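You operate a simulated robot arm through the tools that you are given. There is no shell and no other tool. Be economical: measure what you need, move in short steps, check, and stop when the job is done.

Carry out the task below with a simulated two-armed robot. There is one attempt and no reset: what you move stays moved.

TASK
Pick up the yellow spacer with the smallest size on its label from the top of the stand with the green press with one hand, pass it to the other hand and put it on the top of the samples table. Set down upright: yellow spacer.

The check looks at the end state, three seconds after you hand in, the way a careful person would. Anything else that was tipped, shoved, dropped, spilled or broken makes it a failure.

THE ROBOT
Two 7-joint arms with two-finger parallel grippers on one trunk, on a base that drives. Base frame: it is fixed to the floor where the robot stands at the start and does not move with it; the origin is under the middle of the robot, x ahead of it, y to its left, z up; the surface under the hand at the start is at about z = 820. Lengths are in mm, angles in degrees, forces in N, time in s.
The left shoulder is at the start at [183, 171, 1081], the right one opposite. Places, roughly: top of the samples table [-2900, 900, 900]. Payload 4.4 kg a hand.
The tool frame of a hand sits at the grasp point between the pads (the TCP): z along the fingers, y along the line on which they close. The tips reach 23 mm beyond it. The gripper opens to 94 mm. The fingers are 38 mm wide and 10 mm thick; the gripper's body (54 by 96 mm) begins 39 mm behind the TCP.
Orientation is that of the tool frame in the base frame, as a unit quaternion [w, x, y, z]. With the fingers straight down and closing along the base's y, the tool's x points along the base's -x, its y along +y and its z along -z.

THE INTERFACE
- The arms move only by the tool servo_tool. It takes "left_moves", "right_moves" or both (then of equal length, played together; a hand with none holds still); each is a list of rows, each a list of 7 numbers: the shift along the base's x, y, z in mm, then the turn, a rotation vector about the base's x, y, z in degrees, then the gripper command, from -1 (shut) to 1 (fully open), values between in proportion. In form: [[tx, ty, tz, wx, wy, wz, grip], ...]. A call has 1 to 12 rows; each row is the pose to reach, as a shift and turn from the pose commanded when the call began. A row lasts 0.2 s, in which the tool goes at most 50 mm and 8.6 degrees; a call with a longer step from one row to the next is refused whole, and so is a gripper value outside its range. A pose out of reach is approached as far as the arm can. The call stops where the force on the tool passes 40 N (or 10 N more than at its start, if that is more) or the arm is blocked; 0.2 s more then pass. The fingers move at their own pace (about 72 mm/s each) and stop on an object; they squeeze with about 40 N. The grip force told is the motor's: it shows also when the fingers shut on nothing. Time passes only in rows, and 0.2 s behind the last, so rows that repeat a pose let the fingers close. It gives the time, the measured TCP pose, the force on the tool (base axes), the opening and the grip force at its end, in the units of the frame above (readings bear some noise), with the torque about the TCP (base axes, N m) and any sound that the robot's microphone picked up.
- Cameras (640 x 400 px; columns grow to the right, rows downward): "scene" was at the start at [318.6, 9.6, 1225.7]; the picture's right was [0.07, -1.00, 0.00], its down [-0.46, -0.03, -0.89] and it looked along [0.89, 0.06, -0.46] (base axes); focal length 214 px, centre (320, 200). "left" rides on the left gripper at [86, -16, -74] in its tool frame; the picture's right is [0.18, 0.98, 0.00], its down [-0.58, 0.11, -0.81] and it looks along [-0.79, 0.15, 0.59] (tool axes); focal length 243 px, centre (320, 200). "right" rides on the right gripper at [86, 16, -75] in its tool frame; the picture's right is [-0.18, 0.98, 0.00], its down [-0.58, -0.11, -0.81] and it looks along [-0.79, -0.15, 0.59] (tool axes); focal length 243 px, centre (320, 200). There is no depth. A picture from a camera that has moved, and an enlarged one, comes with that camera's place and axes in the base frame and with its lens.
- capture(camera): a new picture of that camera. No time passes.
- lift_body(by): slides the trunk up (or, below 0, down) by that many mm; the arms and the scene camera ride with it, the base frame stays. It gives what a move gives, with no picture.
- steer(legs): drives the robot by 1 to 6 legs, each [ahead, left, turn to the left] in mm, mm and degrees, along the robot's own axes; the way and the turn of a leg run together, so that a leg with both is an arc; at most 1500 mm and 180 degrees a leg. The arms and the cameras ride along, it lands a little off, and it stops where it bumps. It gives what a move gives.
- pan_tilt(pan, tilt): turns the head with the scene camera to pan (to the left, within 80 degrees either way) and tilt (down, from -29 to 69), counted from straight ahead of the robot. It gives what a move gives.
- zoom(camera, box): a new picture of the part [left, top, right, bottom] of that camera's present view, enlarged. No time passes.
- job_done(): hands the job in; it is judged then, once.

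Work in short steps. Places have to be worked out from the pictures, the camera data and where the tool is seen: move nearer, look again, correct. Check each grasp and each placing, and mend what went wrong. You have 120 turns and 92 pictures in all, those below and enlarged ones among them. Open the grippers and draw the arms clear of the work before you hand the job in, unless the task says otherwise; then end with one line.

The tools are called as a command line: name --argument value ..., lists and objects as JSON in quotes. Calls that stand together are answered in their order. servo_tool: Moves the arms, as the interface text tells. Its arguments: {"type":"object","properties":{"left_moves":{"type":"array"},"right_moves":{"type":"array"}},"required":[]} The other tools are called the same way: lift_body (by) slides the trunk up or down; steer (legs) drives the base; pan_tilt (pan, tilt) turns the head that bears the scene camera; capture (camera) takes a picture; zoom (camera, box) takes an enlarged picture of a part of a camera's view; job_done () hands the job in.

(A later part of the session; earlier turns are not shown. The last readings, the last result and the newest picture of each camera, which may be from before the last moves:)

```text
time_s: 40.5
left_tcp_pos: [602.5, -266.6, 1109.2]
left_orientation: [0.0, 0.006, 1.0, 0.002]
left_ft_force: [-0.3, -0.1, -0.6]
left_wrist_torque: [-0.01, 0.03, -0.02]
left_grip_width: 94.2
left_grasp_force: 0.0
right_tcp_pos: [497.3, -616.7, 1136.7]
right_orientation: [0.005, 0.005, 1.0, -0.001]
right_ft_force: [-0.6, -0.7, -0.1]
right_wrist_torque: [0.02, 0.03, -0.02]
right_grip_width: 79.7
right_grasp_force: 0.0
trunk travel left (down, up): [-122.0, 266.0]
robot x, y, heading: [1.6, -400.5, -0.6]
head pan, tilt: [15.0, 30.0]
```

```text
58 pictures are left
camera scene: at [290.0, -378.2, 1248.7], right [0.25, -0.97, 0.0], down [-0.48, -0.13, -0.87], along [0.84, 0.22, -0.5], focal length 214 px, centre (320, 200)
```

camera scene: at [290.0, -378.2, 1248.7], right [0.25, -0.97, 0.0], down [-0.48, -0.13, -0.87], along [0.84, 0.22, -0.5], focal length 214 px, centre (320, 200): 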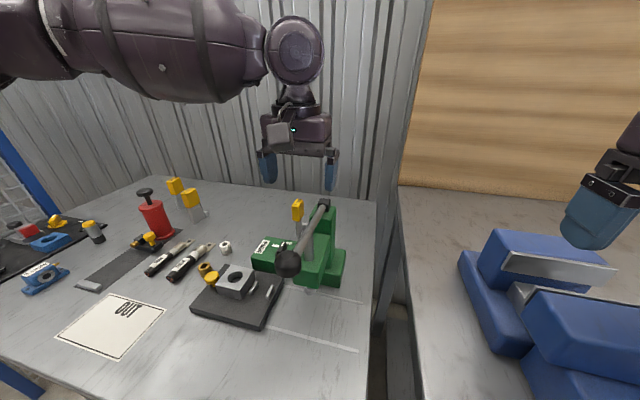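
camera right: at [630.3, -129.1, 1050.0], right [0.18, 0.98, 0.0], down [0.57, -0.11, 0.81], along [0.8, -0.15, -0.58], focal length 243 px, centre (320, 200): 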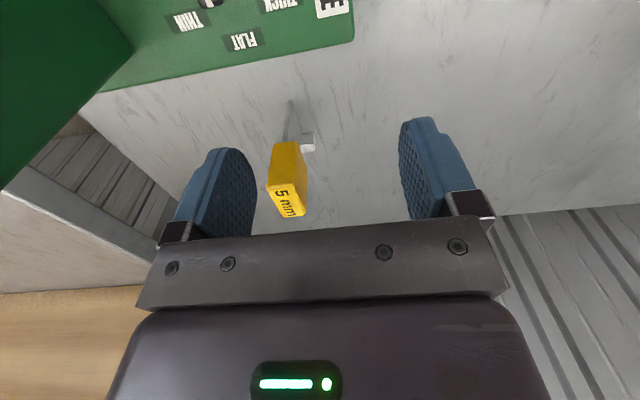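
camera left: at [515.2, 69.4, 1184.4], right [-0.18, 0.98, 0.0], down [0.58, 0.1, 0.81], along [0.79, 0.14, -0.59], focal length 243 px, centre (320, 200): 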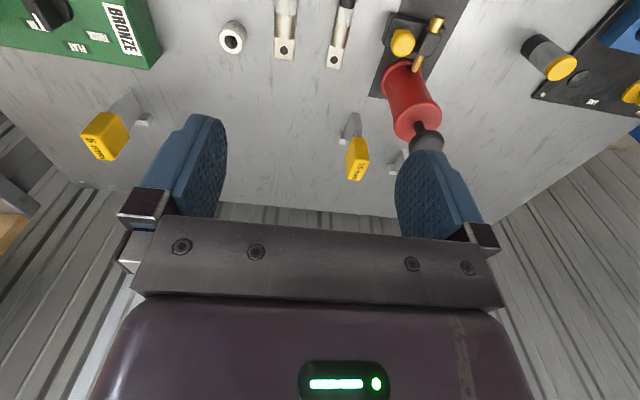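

I move the left hand left and forward over the spacer, then down to hover.

servo_tool --left_moves '[[15, 35, 0, 0, 0, 0, 1], [40, 70, 0, 0, 0, 0, 1], [80, 79, 0, 0, 0, 0, 1], [120, 79, 0, 0, 0, 0, 1], [160, 79, 0, 0, 0, 0, 1], [184, 79, -10, 0, 0, 0, 1], [184, 79, -50, 0, 0, 0, 1], [184, 79, -90, 0, 0, 0, 1], [184, 79, -127, 0, 0, 0, 1], [184, 79, -127, 0, 0, 0, 1], [184, 79, -127, 0, 0, 0, 1]]'

capture --camera "left"

capture --camera "scene"

```text
time_s: 43.0
left_tcp_pos: [738.6, -133.4, 996.7]
left_orientation: [0.001, 0.007, 1.0, 0.001]
left_ft_force: [-0.7, -0.8, 0.9]
left_wrist_torque: [0.02, 0.04, -0.03]
left_grip_width: 94.1
left_grasp_force: 0.1
left hand out of reach, approached as far as the arm can: row 4, 5, 6, 7, 8, 9, 10, 11
right_tcp_pos: [497.3, -615.0, 1137.1]
right_orientation: [0.004, 0.006, 1.0, 0.0]
right_ft_force: [-0.9, -0.3, -1.0]
right_wrist_torque: [-0.03, -0.03, 0.03]
right_grip_width: 79.7
right_grasp_force: 0.0
trunk travel left (down, up): [-122.0, 266.0]
robot x, y, heading: [-2.8, -400.2, -0.5]
head pan, tilt: [15.0, 30.0]
```

```text
57 pictures are left
camera left: at [650.8, -148.2, 1071.5], right [-0.17, 0.99, 0.0], down [0.58, 0.1, 0.81], along [0.79, 0.14, -0.59], focal length 243 px, centre (320, 200)
```

left: 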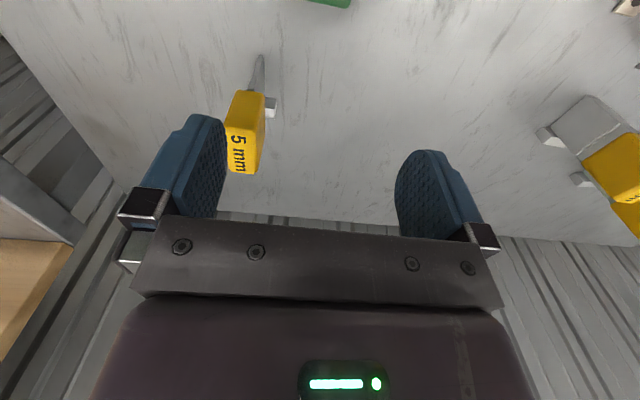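

```text
56 pictures are left
camera scene: at [289.8, -378.5, 1248.8], right [0.25, -0.97, 0.0], down [-0.48, -0.13, -0.87], along [0.84, 0.22, -0.5], focal length 214 px, centre (320, 200)
```

scene: 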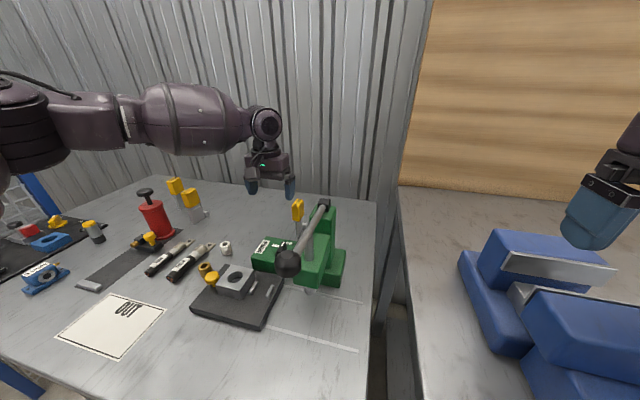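

The left arm is in an awkward elbow configuration. I raise, retreat to near its starting posture and see how the elbow lies.

servo_tool --left_moves '[[0, 0, 40, 0, 0, 0, 1], [0, 0, 90, 0, 0, 0, 1], [-40, 10, 110, 0, 0, 0, 1], [-80, 20, 110, 0, 0, 0, 1], [-120, 25, 110, 0, 0, 0, 1], [-160, 30, 110, 0, 0, 0, 1], [-200, 35, 110, 0, 0, 0, 1], [-240, 38, 110, 0, 0, 0, 1], [-250, 38, 90, 0, 0, 0, 1], [-250, 38, 60, 0, 0, 0, 1], [-250, 38, 60, 0, 0, 0, 1]]'

capture --camera "scene"

```text
time_s: 45.4
left_tcp_pos: [494.6, -95.1, 1055.9]
left_orientation: [0.0, 0.006, 1.0, 0.001]
left_ft_force: [-0.2, 0.6, 0.0]
left_wrist_torque: [0.0, 0.02, 0.0]
left_grip_width: 94.0
left_grasp_force: 0.0
right_tcp_pos: [496.3, -615.2, 1136.7]
right_orientation: [0.005, 0.006, 1.0, -0.001]
right_ft_force: [-0.2, 0.4, 0.3]
right_wrist_torque: [0.02, 0.0, -0.01]
right_grip_width: 79.8
right_grasp_force: 0.1
trunk travel left (down, up): [-122.0, 266.0]
robot x, y, heading: [-3.0, -400.6, -0.8]
head pan, tilt: [15.0, 30.0]
```

```text
55 pictures are left
camera scene: at [289.7, -378.0, 1248.8], right [0.25, -0.97, 0.0], down [-0.48, -0.13, -0.87], along [0.84, 0.22, -0.5], focal length 214 px, centre (320, 200)
```

scene: 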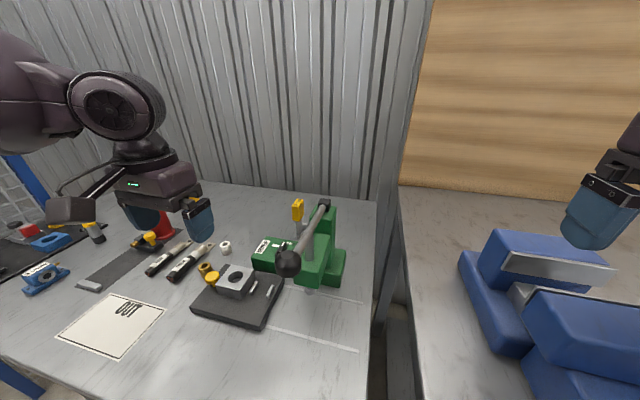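

I test reaching forward along a different line (slightly farther out first), watching where the limit comes.

servo_tool --left_moves '[[40, 0, 10, 0, 0, 0, 1], [80, 0, 10, 0, 0, 0, 1], [120, 0, 10, 0, 0, 0, 1], [160, 0, 10, 0, 0, 0, 1], [200, 0, 10, 0, 0, 0, 1], [240, 0, 0, 0, 0, 0, 1], [280, 0, -10, 0, 0, 0, 1], [290, -20, -20, 0, 0, 0, 1], [290, -45, -20, 0, 0, 0, 1], [290, -70, -30, 0, 0, 0, 1], [290, -92, -40, 0, 0, 0, 1]]'

capture --camera "scene"

```text
time_s: 47.8
left_tcp_pos: [756.8, -107.2, 1041.0]
left_orientation: [0.0, 0.006, 1.0, 0.001]
left_ft_force: [-0.5, 0.2, 0.7]
left_wrist_torque: [-0.01, 0.0, -0.03]
left_grip_width: 94.0
left_grasp_force: 0.1
left hand out of reach, approached as far as the arm can: row 7, 8, 9, 10, 11
right_tcp_pos: [496.4, -616.4, 1137.2]
right_orientation: [0.004, 0.004, 1.0, 0.0]
right_ft_force: [-1.3, 0.1, -0.2]
right_wrist_torque: [0.04, 0.02, -0.04]
right_grip_width: 79.9
right_grasp_force: 0.0
trunk travel left (down, up): [-122.0, 266.0]
robot x, y, heading: [-2.2, -401.9, -0.6]
head pan, tilt: [15.0, 30.0]
```

```text
54 pictures are left
camera scene: at [289.7, -378.1, 1248.8], right [0.25, -0.97, 0.0], down [-0.48, -0.13, -0.87], along [0.84, 0.22, -0.5], focal length 214 px, centre (320, 200)
```

scene: 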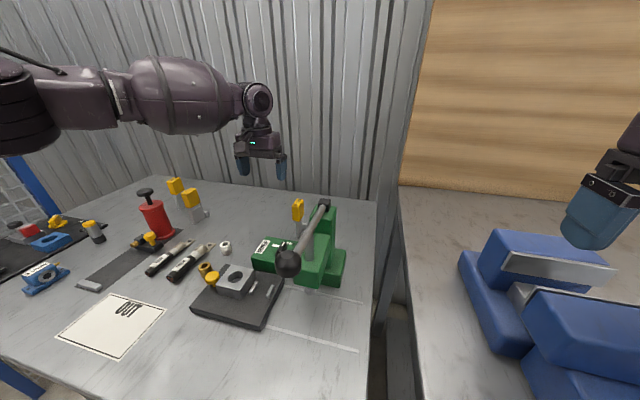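

The forearm comes in nearly sideways, so wrist yaw seems to be limiting. I test by yawing the hand −32° and moving over the target, then yawing back to see if the elbow follows.

servo_tool --left_moves '[[0, 0, 10, 0, 0, -8, 1], [0, 0, 10, 0, 0, -16, 1], [0, -10, 10, 0, 0, -24, 1], [0, -30, 10, 0, 0, -32, 1], [15, -50, 10, 0, 0, -32, 1], [30, -80, 10, 0, 0, -32, 1], [30, -80, 10, 0, 0, -32, 1], [30, -80, 10, 0, 0, -24, 1], [30, -80, 10, 0, 0, -16, 1], [30, -80, 10, 0, 0, -8, 1], [30, -80, 10, 0, 0, 0, 1], [30, -80, 10, 0, 0, 0, 1]]'

capture --camera "scene"

```text
time_s: 50.4
left_tcp_pos: [737.7, -123.6, 1043.1]
left_orientation: [0.0, 0.011, 1.0, 0.001]
left_ft_force: [0.1, 1.0, 0.7]
left_wrist_torque: [-0.02, 0.01, 0.01]
left_grip_width: 93.9
left_grasp_force: 0.1
left hand out of reach, approached as far as the arm can: row 4, 5, 6, 7, 8, 9, 10, 11, 12
right_tcp_pos: [496.7, -614.3, 1136.9]
right_orientation: [0.004, 0.005, 1.0, -0.001]
right_ft_force: [0.4, 0.3, -0.6]
right_wrist_torque: [-0.05, -0.01, 0.02]
right_grip_width: 79.7
right_grasp_force: 0.0
trunk travel left (down, up): [-122.0, 266.0]
robot x, y, heading: [-4.1, -401.4, -0.4]
head pan, tilt: [15.0, 30.0]
```

```text
53 pictures are left
camera scene: at [289.5, -376.2, 1248.9], right [0.25, -0.97, 0.0], down [-0.48, -0.13, -0.87], along [0.84, 0.22, -0.5], focal length 214 px, centre (320, 200)
```

scene: 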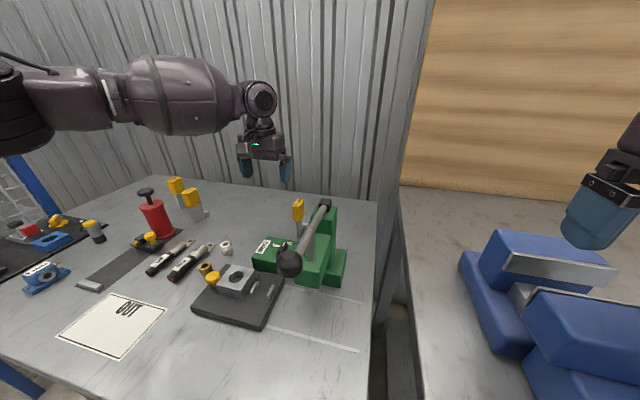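

The limit is elsewhere in the left arm. Geometry shows my second right-arm setup (trunk +142, robot y≈150) had ≥25 mm clearance over the press and full reach, so I return to it: retract the left hand, raise the trunk, and drive left.

servo_tool --left_moves '[[-40, 5, 20, 0, 0, 0, 1], [-80, 10, 30, 0, 0, 0, 1], [-120, 15, 30, 0, 0, 0, 1], [-160, 20, 30, 0, 0, 0, 1], [-200, 25, 30, 0, 0, 0, 1], [-240, 30, 30, 0, 0, 0, 1], [-240, 30, 30, 0, 0, 0, 1]]'

lift_body --by 120

steer --legs '[[0, 540, 0.6]]'

pan_tilt --pan -35 --tilt 30

capture --camera "scene"

```text
time_s: 52.0
left_tcp_pos: [498.1, -97.5, 1072.5]
left_orientation: [-0.001, 0.007, 1.0, 0.001]
left_ft_force: [-0.2, 0.4, -0.4]
left_wrist_torque: [-0.03, 0.01, -0.02]
left_grip_width: 93.9
left_grasp_force: 0.0
right_tcp_pos: [498.3, -617.2, 1136.1]
right_orientation: [0.003, 0.006, 1.0, 0.0]
right_ft_force: [-0.3, 0.3, 0.0]
right_wrist_torque: [-0.03, 0.02, 0.02]
right_grip_width: 79.8
right_grasp_force: 0.1
trunk travel left (down, up): [-122.0, 266.0]
robot x, y, heading: [-2.4, -404.0, -0.1]
head pan, tilt: [15.0, 30.0]
```

```text
time_s: 53.5
left_tcp_pos: [497.2, -97.6, 1194.2]
left_orientation: [-0.001, 0.006, 1.0, 0.001]
left_ft_force: [-0.1, -0.2, -0.4]
left_wrist_torque: [-0.03, 0.01, 0.01]
left_grip_width: 94.0
left_grasp_force: 0.1
right_tcp_pos: [498.4, -616.6, 1254.1]
right_orientation: [0.004, 0.006, 1.0, -0.001]
right_ft_force: [0.1, -0.2, 0.5]
right_wrist_torque: [-0.03, 0.01, -0.01]
right_grip_width: 80.2
right_grasp_force: 0.1
trunk travel left (down, up): [-242.0, 146.0]
robot x, y, heading: [-2.3, -405.1, -0.6]
head pan, tilt: [15.0, 30.0]
```

```text
time_s: 58.8
left_tcp_pos: [490.8, 464.5, 1194.2]
left_orientation: [-0.001, -0.002, 1.0, 0.001]
left_ft_force: [0.2, 0.2, 0.3]
left_wrist_torque: [-0.01, -0.01, 0.01]
left_grip_width: 94.1
left_grasp_force: 0.0
right_tcp_pos: [500.2, -52.9, 1257.0]
right_orientation: [0.004, -0.003, 1.0, -0.001]
right_ft_force: [-0.3, 0.0, 0.2]
right_wrist_torque: [0.0, 0.0, 0.03]
right_grip_width: 79.8
right_grasp_force: 0.0
trunk travel left (down, up): [-242.0, 146.0]
robot x, y, heading: [-5.0, 152.2, 0.5]
head pan, tilt: [15.0, 30.0]
```

```text
time_s: 60.0
left_tcp_pos: [490.7, 464.1, 1193.9]
left_orientation: [0.0, -0.002, 1.0, 0.0]
left_ft_force: [-1.8, -0.4, -1.0]
left_wrist_torque: [-0.03, 0.04, -0.03]
left_grip_width: 93.9
left_grasp_force: 0.0
right_tcp_pos: [500.5, -53.7, 1255.8]
right_orientation: [0.005, -0.004, 1.0, -0.001]
right_ft_force: [-0.2, -0.5, 0.0]
right_wrist_torque: [0.0, -0.01, -0.01]
right_grip_width: 79.7
right_grasp_force: 0.0
trunk travel left (down, up): [-242.0, 146.0]
robot x, y, heading: [-1.6, 151.2, 0.5]
head pan, tilt: [-35.0, 30.0]
```

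```text
52 pictures are left
camera scene: at [165.2, 104.9, 1384.7], right [-0.57, -0.83, 0.0], down [-0.41, 0.28, -0.87], along [0.71, -0.49, -0.5], focal length 214 px, centre (320, 200)
```

scene: 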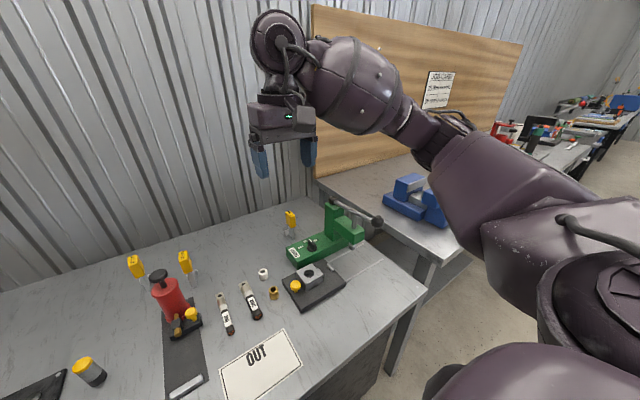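

Right hand goes forward and right at height to above the spacer.

servo_tool --right_moves '[[35, -10, -20, 0, 0, 0, 0.7], [70, -20, -45, 0, 0, 0, 0.7], [105, -35, -70, 0, 0, 0, 0.7], [140, -50, -95, 0, 0, 0, 0.7], [175, -65, -115, 0, 0, 0, 0.7], [205, -80, -135, 0, 0, 0, 0.7], [235, -95, -155, 0, 0, 0, 0.7], [260, -110, -175, 0, 0, 0, 0.7], [280, -125, -195, 0, 0, 0, 0.7], [286, -134, -205, 0, 0, 0, 0.7], [286, -134, -205, 0, 0, 0, 0.7]]'

servo_tool --right_moves '[[0, 0, -40, 0, 0, 0, 0.7], [0, 0, -70, 0, 0, 0, 0.7], [0, 0, -80, 0, 0, 0, 0.7], [0, 0, -80, 0, 0, 0, 0.7]]'

capture --camera "right"

zoom --camera "scene" --box '[230, 90, 430, 270]'

```text
time_s: 62.4
left_tcp_pos: [490.7, 465.9, 1194.5]
left_orientation: [0.001, -0.002, 1.0, 0.001]
left_ft_force: [-1.6, -0.1, -0.3]
left_wrist_torque: [0.0, 0.02, -0.02]
left_grip_width: 94.0
left_grasp_force: 0.1
right_tcp_pos: [784.6, -186.5, 1050.0]
right_orientation: [0.004, -0.003, 1.0, 0.0]
right_ft_force: [-0.3, -0.6, 0.4]
right_wrist_torque: [0.0, 0.0, 0.0]
right_grip_width: 79.8
right_grasp_force: 0.0
trunk travel left (down, up): [-242.0, 146.0]
robot x, y, heading: [-3.7, 149.2, 0.3]
head pan, tilt: [-35.0, 30.0]
```

```text
time_s: 63.4
left_tcp_pos: [490.2, 465.3, 1195.6]
left_orientation: [0.0, -0.002, 1.0, 0.001]
left_ft_force: [0.2, 0.0, -0.6]
left_wrist_torque: [-0.01, 0.02, 0.02]
left_grip_width: 93.9
left_grasp_force: 0.1
right_tcp_pos: [787.0, -187.4, 972.6]
right_orientation: [0.004, -0.003, 1.0, -0.001]
right_ft_force: [0.1, -0.5, 0.4]
right_wrist_torque: [-0.02, 0.02, 0.02]
right_grip_width: 80.0
right_grasp_force: 0.1
trunk travel left (down, up): [-242.0, 146.0]
robot x, y, heading: [-2.3, 156.2, 0.5]
head pan, tilt: [-35.0, 30.0]
```

```text
51 pictures are left
camera right: at [699.1, -170.6, 1045.6], right [0.18, 0.98, 0.0], down [0.58, -0.1, 0.81], along [0.8, -0.14, -0.58], focal length 243 px, centre (320, 200)
```

right: 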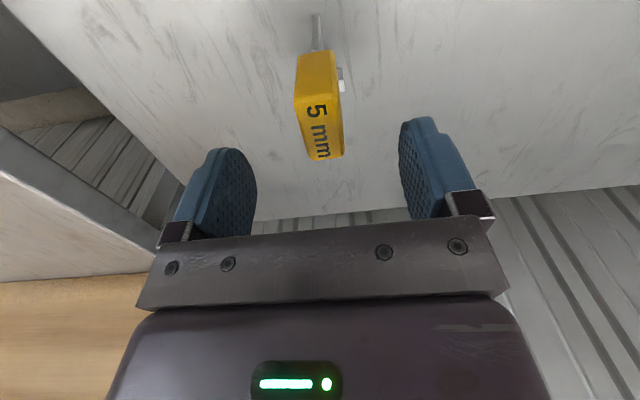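

```text
2.22 times, centred on (330, 180) of scene
camera zoom: at [165.1, 104.8, 1384.8], right [-0.57, -0.82, 0.0], down [-0.41, 0.28, -0.87], along [0.71, -0.49, -0.5], focal length 477 px, centre (298, 244)
```

zoom: 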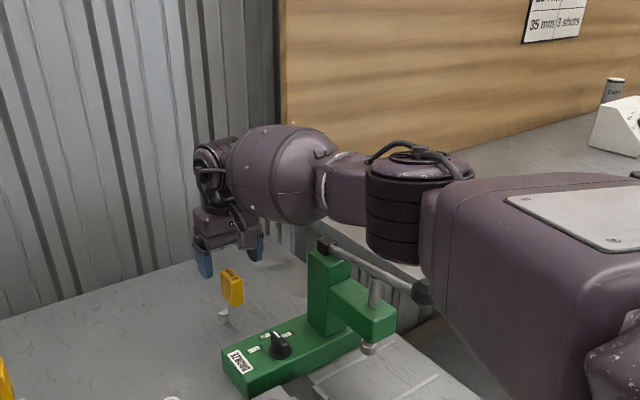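

Reach is fine and the forearm clears the cap. I descend to z≈935 in small steps, watching that z follows.

servo_tool --right_moves '[[0, -1, -12, 0, 0, 0, 0.7], [0, -1, -24, 0, 0, 0, 0.7], [0, -1, -36, 0, 0, 0, 0.7], [0, -1, -36, 0, 0, 0, 0.7], [0, -1, -36, 0, 0, 0, 0.7]]'

zoom --camera "scene" --box '[260, 110, 390, 230]'

capture --camera "right"

```text
time_s: 64.6
left_tcp_pos: [490.2, 465.8, 1193.9]
left_orientation: [0.001, -0.003, 1.0, 0.001]
left_ft_force: [0.3, -0.5, -1.0]
left_wrist_torque: [0.02, 0.01, -0.02]
left_grip_width: 93.9
left_grasp_force: 0.2
right_tcp_pos: [785.6, -188.0, 934.9]
right_orientation: [0.004, -0.003, 1.0, 0.0]
right_ft_force: [0.3, 0.1, 0.4]
right_wrist_torque: [0.0, -0.01, 0.02]
right_grip_width: 79.7
right_grasp_force: 0.0
trunk travel left (down, up): [-242.0, 146.0]
robot x, y, heading: [-2.2, 148.0, 0.3]
head pan, tilt: [-35.0, 30.0]
```

```text
3.33 times, centred on (325, 170) of scene
camera zoom: at [165.3, 104.8, 1384.7], right [-0.57, -0.82, 0.0], down [-0.41, 0.28, -0.87], along [0.71, -0.49, -0.5], focal length 715 px, centre (303, 300)
```

zoom: 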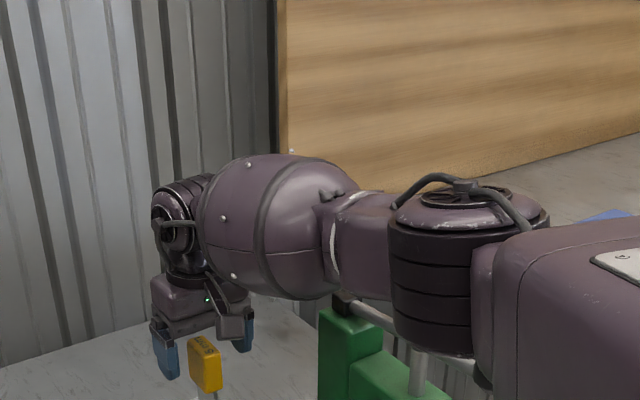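

```text
48 pictures are left
camera right: at [697.9, -170.8, 1009.3], right [0.18, 0.98, 0.0], down [0.58, -0.1, 0.81], along [0.8, -0.14, -0.58], focal length 243 px, centre (320, 200)
```

right: 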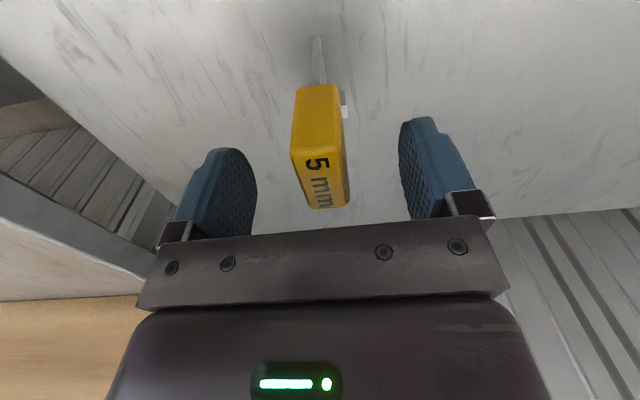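

z followed to 935 with no contact. I close the right gripper.

servo_tool --right_moves '[[0, 0, 0, 0, 0, 0, 0.2], [0, 0, 0, 0, 0, 0, -0.3], [0, 0, 0, 0, 0, 0, -0.6], [0, 0, 0, 0, 0, 0, -1], [0, 0, 0, 0, 0, 0, -1], [0, 0, 0, 0, 0, 0, -1]]'

servo_tool --right_moves '[[0, 0, 15, 0, 0, 0, -1], [0, 0, 40, 0, 0, 0, -1], [0, 0, 70, 0, 0, 0, -1], [0, 0, 110, 0, 0, 0, -1], [0, 0, 150, 0, 0, 0, -1], [0, 0, 190, 0, 0, 0, -1], [0, 0, 190, 0, 0, 0, -1]]'

capture --camera "right"

capture --camera "scene"

```text
time_s: 66.0
left_tcp_pos: [491.4, 464.8, 1194.4]
left_orientation: [-0.001, -0.002, 1.0, 0.0]
left_ft_force: [0.6, 0.8, -0.3]
left_wrist_torque: [-0.01, 0.01, -0.01]
left_grip_width: 94.0
left_grasp_force: 0.0
right_tcp_pos: [785.9, -187.0, 936.5]
right_orientation: [0.004, -0.004, 1.0, -0.002]
right_ft_force: [-0.1, 0.9, -0.7]
right_wrist_torque: [0.06, 0.02, -0.01]
right_grip_width: 23.6
right_grasp_force: 40.6
trunk travel left (down, up): [-242.0, 146.0]
robot x, y, heading: [-5.0, 152.0, 0.5]
head pan, tilt: [-35.0, 30.0]
```

```text
time_s: 67.6
left_tcp_pos: [491.9, 464.4, 1194.4]
left_orientation: [0.0, -0.002, 1.0, 0.001]
left_ft_force: [0.1, -0.4, -0.4]
left_wrist_torque: [0.06, 0.0, 0.01]
left_grip_width: 94.1
left_grasp_force: 0.1
right_tcp_pos: [785.5, -186.8, 1127.7]
right_orientation: [0.003, -0.003, 1.0, -0.001]
right_ft_force: [0.0, -0.1, -2.7]
right_wrist_torque: [-0.02, 0.02, 0.0]
right_grip_width: 24.0
right_grasp_force: 39.4
trunk travel left (down, up): [-242.0, 146.0]
robot x, y, heading: [-1.0, 146.9, 0.3]
head pan, tilt: [-35.0, 30.0]
```

```text
47 pictures are left
camera right: at [698.0, -170.3, 1201.5], right [0.18, 0.98, 0.0], down [0.58, -0.1, 0.81], along [0.8, -0.14, -0.59], focal length 243 px, centre (320, 200)
```

right: 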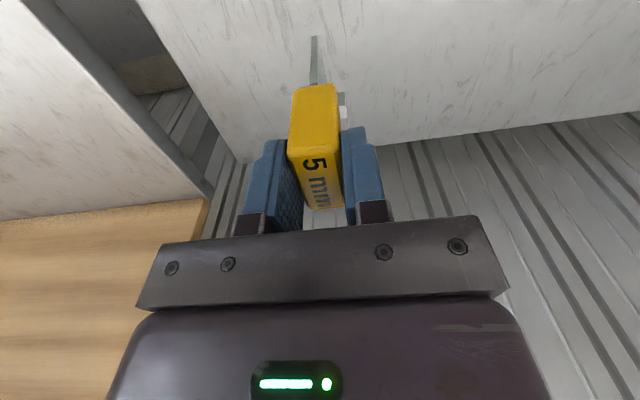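

```text
46 pictures are left
camera scene: at [165.9, 104.3, 1384.5], right [-0.57, -0.82, 0.0], down [-0.41, 0.28, -0.87], along [0.71, -0.49, -0.5], focal length 214 px, centre (320, 200)
```

scene: 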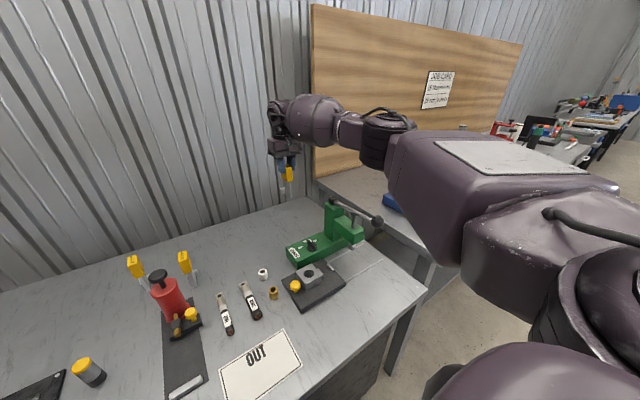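

Held securely (~2.7 N). I raise a little more and back the robot away 500 mm from the bench.

servo_tool --right_moves '[[0, 0, 40, 0, 0, 0, -1], [0, 0, 60, 0, 0, 0, -1], [0, 0, 60, 0, 0, 0, -1]]'

steer --legs '[[-500, 0, 0]]'

pan_tilt --pan 80 --tilt 20

capture --camera "scene"

```text
time_s: 68.4
left_tcp_pos: [490.7, 464.5, 1194.6]
left_orientation: [0.0, -0.003, 1.0, 0.0]
left_ft_force: [0.2, -0.7, 0.1]
left_wrist_torque: [0.02, 0.04, 0.03]
left_grip_width: 93.5
left_grasp_force: 0.1
right_tcp_pos: [785.5, -186.1, 1188.4]
right_orientation: [0.004, -0.004, 1.0, -0.001]
right_ft_force: [-0.3, -0.2, -0.1]
right_wrist_torque: [-0.04, 0.02, 0.0]
right_grip_width: 23.5
right_grasp_force: 39.8
trunk travel left (down, up): [-242.0, 146.0]
robot x, y, heading: [-6.4, 151.1, 0.6]
head pan, tilt: [-35.0, 30.0]
```

```text
time_s: 71.3
left_tcp_pos: [-3.6, 461.2, 1194.3]
left_orientation: [0.0, -0.004, 1.0, 0.002]
left_ft_force: [0.0, 0.1, 0.4]
left_wrist_torque: [-0.03, -0.01, 0.02]
left_grip_width: 93.8
left_grasp_force: 0.1
right_tcp_pos: [294.1, -188.9, 1188.6]
right_orientation: [0.005, -0.005, 1.0, -0.001]
right_ft_force: [0.5, 0.7, -1.1]
right_wrist_torque: [0.01, -0.01, 0.04]
right_grip_width: 23.3
right_grasp_force: 40.0
trunk travel left (down, up): [-242.0, 146.0]
robot x, y, heading: [-497.6, 145.5, 0.6]
head pan, tilt: [-35.0, 30.0]
```

```text
time_s: 73.2
left_tcp_pos: [-2.0, 461.2, 1194.6]
left_orientation: [0.0, -0.003, 1.0, 0.001]
left_ft_force: [-1.1, 0.3, -0.9]
left_wrist_torque: [-0.04, -0.01, 0.0]
left_grip_width: 93.7
left_grasp_force: 0.1
right_tcp_pos: [294.5, -189.9, 1188.9]
right_orientation: [0.004, -0.006, 1.0, -0.001]
right_ft_force: [0.8, -0.2, -1.7]
right_wrist_torque: [-0.01, 0.03, 0.01]
right_grip_width: 23.7
right_grasp_force: 40.0
trunk travel left (down, up): [-242.0, 146.0]
robot x, y, heading: [-495.2, 145.1, 0.6]
head pan, tilt: [80.0, 20.0]
```

```text
45 pictures are left
camera scene: at [-387.0, 242.6, 1400.8], right [0.99, -0.16, 0.0], down [-0.06, -0.34, -0.94], along [0.15, 0.93, -0.34], focal length 214 px, centre (320, 200)
```

scene: 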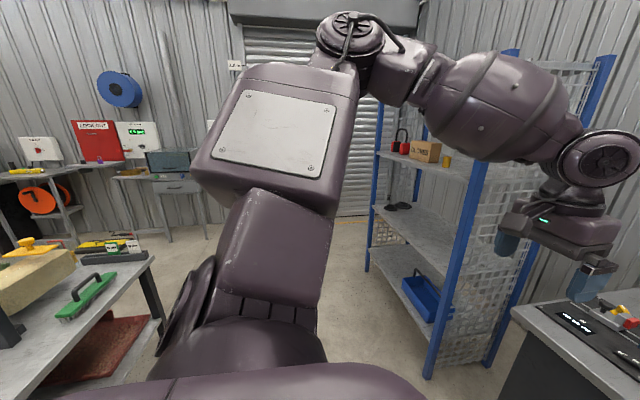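

There's clear space here for the handover. I bring the right hand toward the centre while yawing it +45° (item rotated), to see how far in it can come.

servo_tool --right_moves '[[-15, 25, 0, 0, 0, 6, -1], [-30, 50, 0, 0, 0, 12, -1], [-45, 75, 0, 0, 0, 18, -1], [-60, 100, 0, 0, 0, 24, -1], [-75, 125, 0, 0, 0, 30, -1], [-90, 150, 0, 0, 0, 36, -1], [-105, 175, 0, 0, 0, 42, -1], [-115, 200, 0, 0, 0, 45, -1], [-120, 225, 0, 0, 0, 45, -1], [-125, 250, 0, 0, 0, 45, -1], [-130, 275, 0, 0, 0, 45, -1], [-130, 275, 0, 0, 0, 45, -1]]'

servo_tool --left_moves '[[0, 0, 0, 0, 0, -8, 1], [0, 0, 0, 0, 0, -16, 1], [0, 0, 0, 0, 0, -24, 1], [0, 0, 0, 0, 0, -32, 1], [0, 0, 0, 0, 0, -40, 1], [0, 0, 0, 0, 0, -45, 1], [0, 0, 0, 0, 0, -45, 1]]'

pan_tilt --pan 0 --tilt 25

capture --camera "scene"

```text
time_s: 75.8
left_tcp_pos: [-3.7, 460.4, 1194.3]
left_orientation: [0.0, -0.004, 1.0, 0.002]
left_ft_force: [-0.6, -1.0, -0.2]
left_wrist_torque: [-0.02, -0.03, 0.02]
left_grip_width: 94.1
left_grasp_force: 0.1
right_tcp_pos: [162.7, 85.5, 1189.2]
right_orientation: [0.005, -0.386, 0.922, 0.002]
right_ft_force: [-0.3, -0.5, 0.5]
right_wrist_torque: [0.01, -0.01, -0.02]
right_grip_width: 0.2
right_grasp_force: 40.4
trunk travel left (down, up): [-242.0, 146.0]
robot x, y, heading: [-497.3, 144.9, 0.8]
head pan, tilt: [80.0, 20.0]
```

```text
time_s: 77.4
left_tcp_pos: [-2.6, 460.2, 1194.0]
left_orientation: [0.0, 0.38, 0.925, 0.001]
left_ft_force: [0.4, -1.0, 0.3]
left_wrist_torque: [0.02, 0.02, 0.01]
left_grip_width: 93.8
left_grasp_force: 0.0
right_tcp_pos: [163.9, 86.0, 1189.4]
right_orientation: [0.004, -0.387, 0.922, 0.001]
right_ft_force: [0.4, -0.5, -0.3]
right_wrist_torque: [0.01, -0.02, 0.0]
right_grip_width: 0.0
right_grasp_force: 39.5
trunk travel left (down, up): [-242.0, 146.0]
robot x, y, heading: [-495.1, 144.7, 0.6]
head pan, tilt: [80.0, 20.0]
```

```text
time_s: 79.0
left_tcp_pos: [-3.3, 458.8, 1194.1]
left_orientation: [0.001, 0.379, 0.925, 0.0]
left_ft_force: [-0.7, 0.7, -0.7]
left_wrist_torque: [-0.04, 0.0, -0.02]
left_grip_width: 94.1
left_grasp_force: 0.0
right_tcp_pos: [163.5, 86.0, 1189.9]
right_orientation: [0.004, -0.387, 0.922, 0.001]
right_ft_force: [0.5, -0.6, -0.4]
right_wrist_torque: [0.01, -0.01, 0.03]
right_grip_width: 0.0
right_grasp_force: 39.8
trunk travel left (down, up): [-242.0, 146.0]
robot x, y, heading: [-498.5, 145.1, 0.7]
head pan, tilt: [0.0, 25.0]
```

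```text
44 pictures are left
camera scene: at [-310.1, 152.1, 1392.7], right [0.01, -1.0, 0.0], down [-0.42, -0.01, -0.91], along [0.91, 0.01, -0.42], focal length 214 px, centre (320, 200)
```

scene: 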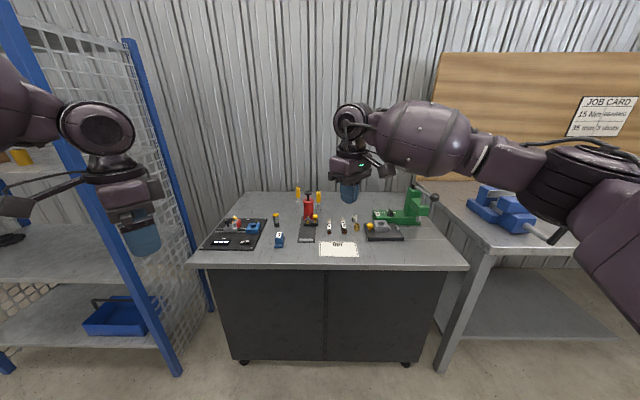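

The right gripper reads 0 mm — the spacer slipped out. I look for where it is.

zoom --camera "scene" --box '[200, 180, 460, 270]'

pan_tilt --pan 0 --tilt 65

capture --camera "scene"

capture --camera "right"

```text
2.46 times, centred on (330, 225) of scene
camera zoom: at [-310.1, 152.1, 1392.7], right [0.01, -1.0, 0.0], down [-0.42, -0.01, -0.91], along [0.91, 0.01, -0.42], focal length 528 px, centre (295, 138)
```

zoom: 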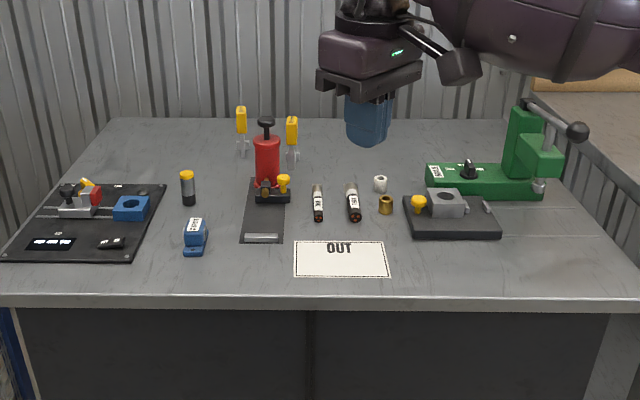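

```text
time_s: 80.0
left_tcp_pos: [-2.3, 459.6, 1194.3]
left_orientation: [0.001, 0.38, 0.925, 0.001]
left_ft_force: [0.1, -0.1, 0.5]
left_wrist_torque: [-0.01, -0.02, 0.01]
left_grip_width: 93.7
left_grasp_force: 0.2
right_tcp_pos: [163.3, 85.7, 1188.3]
right_orientation: [0.005, -0.387, 0.922, 0.001]
right_ft_force: [-0.1, 1.0, 0.1]
right_wrist_torque: [0.0, -0.04, 0.0]
right_grip_width: 0.1
right_grasp_force: 40.2
trunk travel left (down, up): [-242.0, 146.0]
robot x, y, heading: [-496.0, 150.1, 0.7]
head pan, tilt: [0.0, 65.0]
```

```text
42 pictures are left
camera scene: at [-341.5, 151.6, 1337.1], right [0.01, -1.0, 0.0], down [-0.91, -0.01, -0.42], along [0.42, 0.01, -0.91], focal length 214 px, centre (320, 200)
```

scene: 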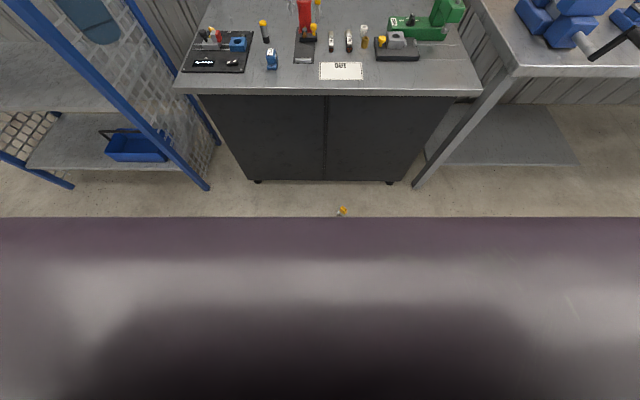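

```text
41 pictures are left
camera right: at [90.5, 35.9, 1263.2], right [-0.57, 0.82, 0.0], down [0.48, 0.33, 0.81], along [0.66, 0.46, -0.58], focal length 243 px, centre (320, 200)
```

right: 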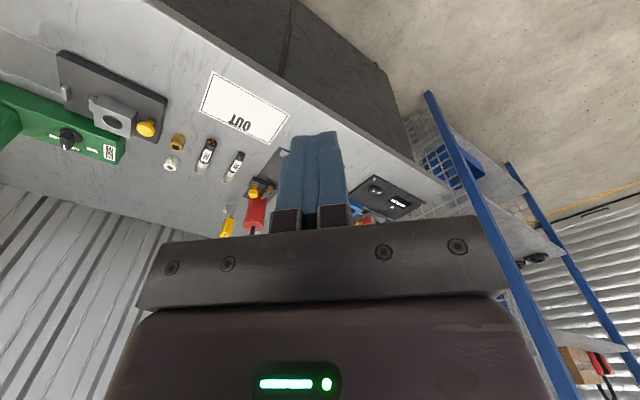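

The spacer lies on the floor near (194,5). It may still be recoverable; I zoom in on how it lies.

zoom --camera "scene" --box '[320, 190, 370, 222]'

lift_body --by -240

```text
12.50 times, centred on (345, 206) of scene
camera zoom: at [-341.5, 151.6, 1337.1], right [0.01, -1.0, 0.0], down [-0.91, -0.01, -0.42], along [0.42, 0.01, -0.91], focal length 2681 px, centre (8, 125)
```

zoom: 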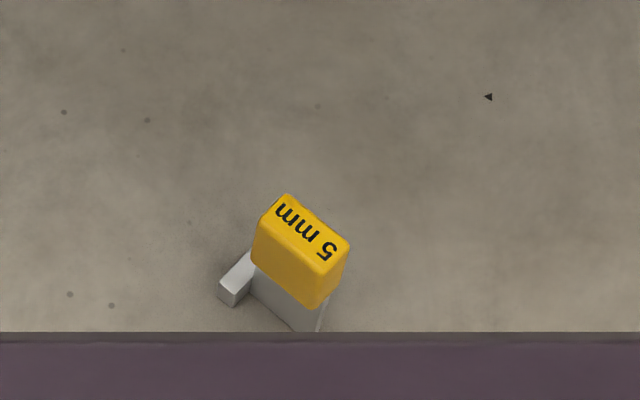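

```text
time_s: 82.5
left_tcp_pos: [-3.6, 460.0, 954.9]
left_orientation: [0.001, 0.38, 0.925, 0.002]
left_ft_force: [-0.5, -0.4, 0.5]
left_wrist_torque: [-0.03, -0.01, -0.03]
left_grip_width: 94.0
left_grasp_force: 0.1
right_tcp_pos: [163.7, 84.3, 949.4]
right_orientation: [0.005, -0.387, 0.922, 0.001]
right_ft_force: [-0.1, 0.8, -0.2]
right_wrist_torque: [-0.02, -0.04, 0.02]
right_grip_width: 0.0
right_grasp_force: 40.6
trunk travel left (down, up): [-2.0, 386.0]
robot x, y, heading: [-492.0, 147.8, 0.8]
head pan, tilt: [0.0, 65.0]
```

It landed standing upright on the floor at about (162,21), long axis ≈51°, handle top z≈115. The trunk is fully down; I open the right gripper and test how far down it reaches here (offset from the spacer).

servo_tool --right_moves '[[0, 0, -40, 0, 0, 0, 1], [0, 0, -85, 0, 0, 0, 1], [0, 0, -130, 0, 0, 0, 1], [0, 0, -175, 0, 0, 0, 1], [0, 0, -220, 0, 0, 0, 1], [0, 0, -265, 0, 0, 0, 1], [0, 0, -310, 0, 0, 0, 1], [0, 0, -355, 0, 0, 0, 1], [0, 0, -400, 0, 0, 0, 1], [0, 0, -445, 0, 0, 0, 1], [0, 0, -490, 0, 0, 0, 1], [0, 0, -535, 0, 0, 0, 1]]'

capture --camera "scene"

```text
time_s: 85.1
left_tcp_pos: [-3.5, 461.2, 954.7]
left_orientation: [0.0, 0.38, 0.925, 0.001]
left_ft_force: [-0.3, -0.2, -0.5]
left_wrist_torque: [-0.02, 0.01, 0.01]
left_grip_width: 93.9
left_grasp_force: 0.1
right_tcp_pos: [162.5, 85.8, 412.7]
right_orientation: [0.003, -0.387, 0.922, 0.0]
right_ft_force: [-1.1, 0.0, -0.1]
right_wrist_torque: [-0.01, 0.02, 0.01]
right_grip_width: 94.0
right_grasp_force: 0.0
trunk travel left (down, up): [-2.0, 386.0]
robot x, y, heading: [-493.6, 143.7, 0.9]
head pan, tilt: [0.0, 65.0]
```

```text
39 pictures are left
camera scene: at [-131.3, 154.3, 1054.3], right [0.01, -1.0, 0.0], down [-0.91, -0.01, -0.42], along [0.42, 0.01, -0.91], focal length 214 px, centre (320, 200)
```

scene: 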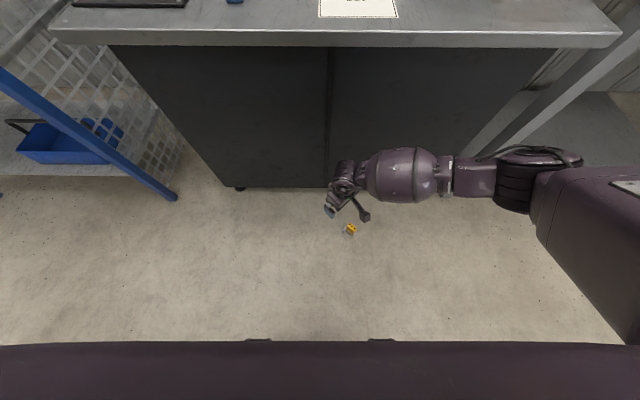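

Reach is fine at 412; the torso leans forward when low. I continue down to about z=230, still beside the spacer, and look.

servo_tool --right_moves '[[0, 0, -40, 0, 0, 0, 1], [0, 0, -80, 0, 0, 0, 1], [0, 0, -120, 0, 0, 0, 1], [0, 0, -160, 0, 0, 0, 1], [0, 0, -160, 0, 0, 0, 1]]'

capture --camera "right"

zoom --camera "scene" --box '[310, 190, 390, 250]'

```text
time_s: 86.3
left_tcp_pos: [-3.7, 459.7, 955.6]
left_orientation: [0.0, 0.379, 0.925, 0.0]
left_ft_force: [1.1, 0.5, 0.2]
left_wrist_torque: [0.02, -0.02, -0.01]
left_grip_width: 94.0
left_grasp_force: 0.1
right_tcp_pos: [162.0, 87.1, 254.5]
right_orientation: [0.004, -0.388, 0.922, 0.001]
right_ft_force: [-0.2, -0.4, -0.6]
right_wrist_torque: [0.0, -0.01, -0.01]
right_grip_width: 94.1
right_grasp_force: 0.0
trunk travel left (down, up): [-2.0, 386.0]
robot x, y, heading: [-492.7, 143.0, 1.0]
head pan, tilt: [0.0, 65.0]
```

```text
38 pictures are left
camera right: at [89.4, 36.7, 328.7], right [-0.57, 0.82, 0.0], down [0.48, 0.33, 0.81], along [0.66, 0.47, -0.58], focal length 243 px, centre (320, 200)
```

right: 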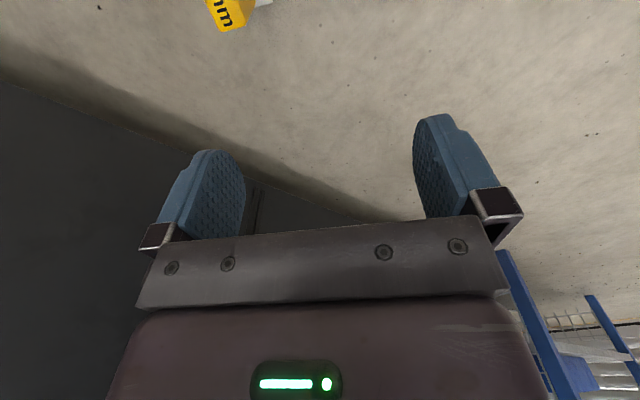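

```text
6.67 times, centred on (350, 220) of scene
camera zoom: at [-131.6, 154.2, 1054.5], right [0.01, -1.0, 0.0], down [-0.91, -0.01, -0.42], along [0.42, 0.01, -0.91], focal length 1430 px, centre (120, 67)
```

zoom: 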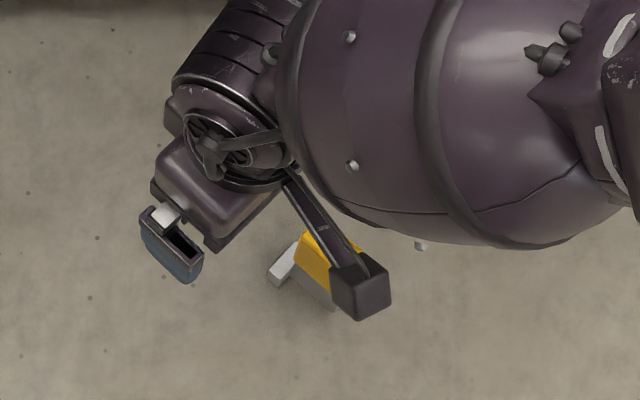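

Spacer handle is near (162,22). I move the hand over it at z≈210 and look.

servo_tool --right_moves '[[0, -32, -10, 0, 0, 3, 1], [0, -64, -20, 0, 0, 5, 1], [0, -64, -45, 0, 0, 5, 1], [0, -64, -45, 0, 0, 5, 1], [0, -64, -45, 0, 0, 5, 1]]'

capture --camera "right"

```text
time_s: 87.5
left_tcp_pos: [-2.9, 461.5, 954.2]
left_orientation: [0.0, 0.38, 0.925, 0.001]
left_ft_force: [-0.9, 0.4, -0.9]
left_wrist_torque: [0.0, 0.01, 0.04]
left_grip_width: 94.0
left_grasp_force: 0.2
right_tcp_pos: [138.5, 22.2, 232.5]
right_orientation: [0.004, -0.427, 0.904, 0.001]
right_ft_force: [-0.3, -0.1, -0.1]
right_wrist_torque: [0.02, -0.01, -0.02]
right_grip_width: 94.2
right_grasp_force: 0.0
right hand out of reach, approached as far as the arm can: row 2, 3, 4, 5
trunk travel left (down, up): [-2.0, 386.0]
robot x, y, heading: [-494.6, 148.2, 0.7]
head pan, tilt: [0.0, 65.0]
```

```text
36 pictures are left
camera right: at [71.4, -33.9, 306.8], right [-0.64, 0.77, 0.0], down [0.45, 0.38, 0.81], along [0.62, 0.52, -0.59], focal length 243 px, centre (320, 200)
```

right: 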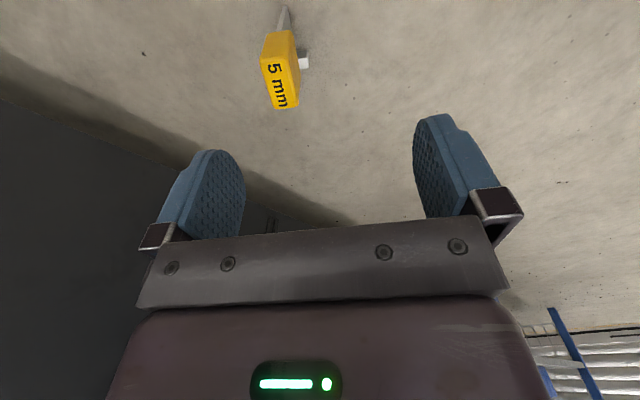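

Just out of reach; the spacer is at about (167,10). I pull the hand back, then drive 160 mm ahead so it's nearer the robot.

servo_tool --right_moves '[[-20, 0, 30, 0, 0, 0, 1], [-60, 0, 50, 0, 0, 0, 1], [-100, 0, 60, 0, 0, 0, 1], [-140, 0, 60, 0, 0, 0, 1], [-140, 0, 60, 0, 0, 0, 1]]'

steer --legs '[[160, 0, 0]]'

capture --camera "right"

capture --camera "scene"

```text
time_s: 88.7
left_tcp_pos: [-2.4, 461.0, 954.1]
left_orientation: [0.0, 0.38, 0.925, 0.001]
left_ft_force: [-0.4, 0.2, 0.7]
left_wrist_torque: [0.02, -0.01, 0.01]
left_grip_width: 94.1
left_grasp_force: 0.1
right_tcp_pos: [1.6, 19.6, 292.5]
right_orientation: [0.005, -0.426, 0.905, 0.001]
right_ft_force: [0.9, -0.1, 0.7]
right_wrist_torque: [0.01, -0.03, 0.03]
right_grip_width: 94.1
right_grasp_force: 0.1
trunk travel left (down, up): [-2.0, 386.0]
robot x, y, heading: [-496.9, 144.8, 0.8]
head pan, tilt: [0.0, 65.0]
```

```text
time_s: 90.2
left_tcp_pos: [163.9, 460.3, 954.1]
left_orientation: [0.0, 0.382, 0.924, 0.001]
left_ft_force: [0.2, -0.3, -0.2]
left_wrist_torque: [-0.01, 0.0, 0.01]
left_grip_width: 94.0
left_grasp_force: 0.1
right_tcp_pos: [166.0, 19.3, 292.2]
right_orientation: [0.003, -0.426, 0.905, 0.001]
right_ft_force: [0.0, 0.3, 0.7]
right_wrist_torque: [-0.03, 0.03, 0.01]
right_grip_width: 94.0
right_grasp_force: 0.1
trunk travel left (down, up): [-2.0, 386.0]
robot x, y, heading: [-331.3, 148.5, 0.7]
head pan, tilt: [0.0, 65.0]
```

```text
35 pictures are left
camera right: at [98.0, -37.0, 366.2], right [-0.64, 0.77, 0.0], down [0.45, 0.37, 0.81], along [0.62, 0.52, -0.59], focal length 243 px, centre (320, 200)
```

right: 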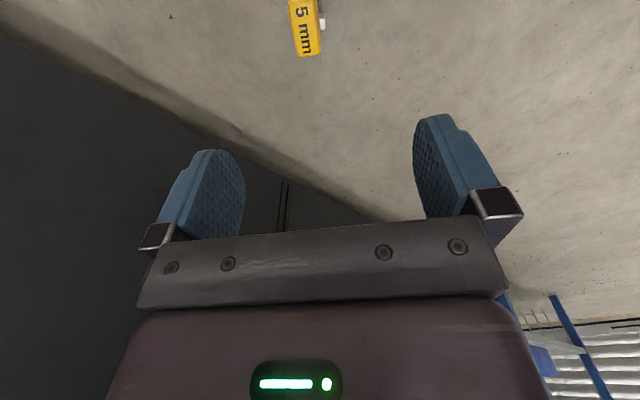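

```text
34 pictures are left
camera scene: at [34.0, 154.8, 1054.2], right [0.01, -1.0, 0.0], down [-0.91, -0.01, -0.42], along [0.42, 0.0, -0.91], focal length 214 px, centre (320, 200)
```

scene: 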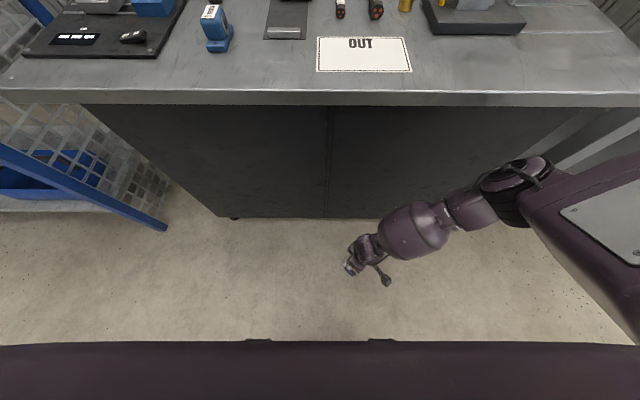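

Spacer top at about (171,10), axis ≈51°, matching the hand's yaw (50.4°). I centre over it and go down to z≈180 to check.

servo_tool --right_moves '[[4, -9, -35, 0, 0, 0, 1], [4, -9, -75, 0, 0, 0, 1], [4, -9, -112, 0, 0, 0, 1], [4, -9, -112, 0, 0, 0, 1], [4, -9, -112, 0, 0, 0, 1]]'

capture --camera "right"

```text
time_s: 91.4
left_tcp_pos: [163.1, 460.5, 954.6]
left_orientation: [0.0, 0.381, 0.925, 0.001]
left_ft_force: [-0.2, -0.7, 0.1]
left_wrist_torque: [0.0, 0.0, -0.03]
left_grip_width: 94.0
left_grasp_force: 0.0
right_tcp_pos: [171.2, 6.9, 179.5]
right_orientation: [0.004, -0.426, 0.905, 0.001]
right_ft_force: [0.3, -0.1, 0.6]
right_wrist_torque: [-0.01, 0.02, 0.05]
right_grip_width: 94.0
right_grasp_force: 0.0
trunk travel left (down, up): [-2.0, 386.0]
robot x, y, heading: [-328.7, 150.4, 0.5]
head pan, tilt: [0.0, 65.0]
```

```text
33 pictures are left
camera right: at [103.1, -48.7, 253.5], right [-0.64, 0.77, 0.0], down [0.45, 0.37, 0.81], along [0.62, 0.52, -0.59], focal length 243 px, centre (320, 200)
```

right: 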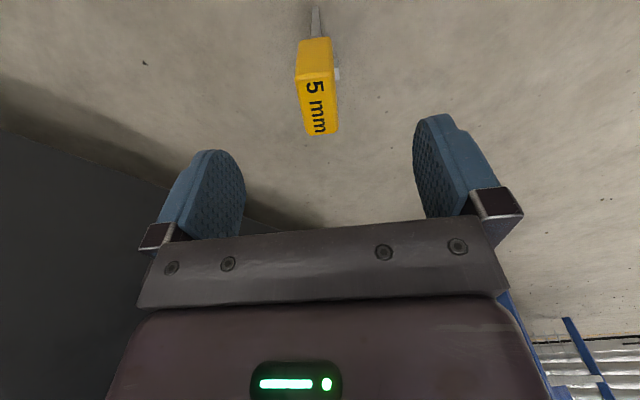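

The hand is centred within ~1.5 mm. I descend to TCP z≈102 (38 mm of handle inside the pads).

servo_tool --right_moves '[[1, 1, -25, 0, 0, 0, 1], [1, 1, -50, 0, 0, 0, 1], [1, 1, -65, 0, 0, 0, 1], [1, 1, -77, 0, 0, 0, 1], [1, 1, -77, 0, 0, 0, 1], [1, 1, -77, 0, 0, 0, 1]]'

capture --camera "right"

```text
time_s: 92.8
left_tcp_pos: [164.1, 461.4, 954.6]
left_orientation: [0.0, 0.38, 0.925, 0.001]
left_ft_force: [-0.1, -0.2, 0.3]
left_wrist_torque: [-0.02, 0.01, -0.03]
left_grip_width: 94.3
left_grasp_force: 0.1
right_tcp_pos: [165.9, 11.4, 136.0]
right_orientation: [0.004, -0.426, 0.905, 0.001]
right_ft_force: [0.5, -0.1, -1.1]
right_wrist_torque: [-0.02, 0.02, -0.03]
right_grip_width: 93.8
right_grasp_force: 0.0
right hand out of reach, approached as far as the arm can: row 2, 3, 4, 5, 6
trunk travel left (down, up): [-2.0, 386.0]
robot x, y, heading: [-330.4, 150.3, 0.7]
head pan, tilt: [0.0, 65.0]
```

```text
32 pictures are left
camera right: at [97.8, -45.7, 210.2], right [-0.64, 0.77, 0.0], down [0.45, 0.37, 0.81], along [0.62, 0.52, -0.59], focal length 243 px, centre (320, 200)
```

right: 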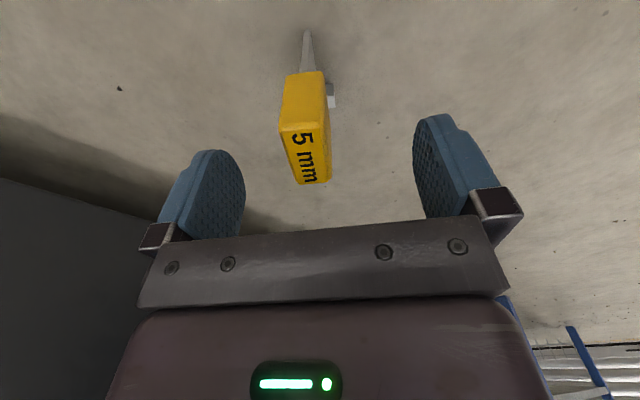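

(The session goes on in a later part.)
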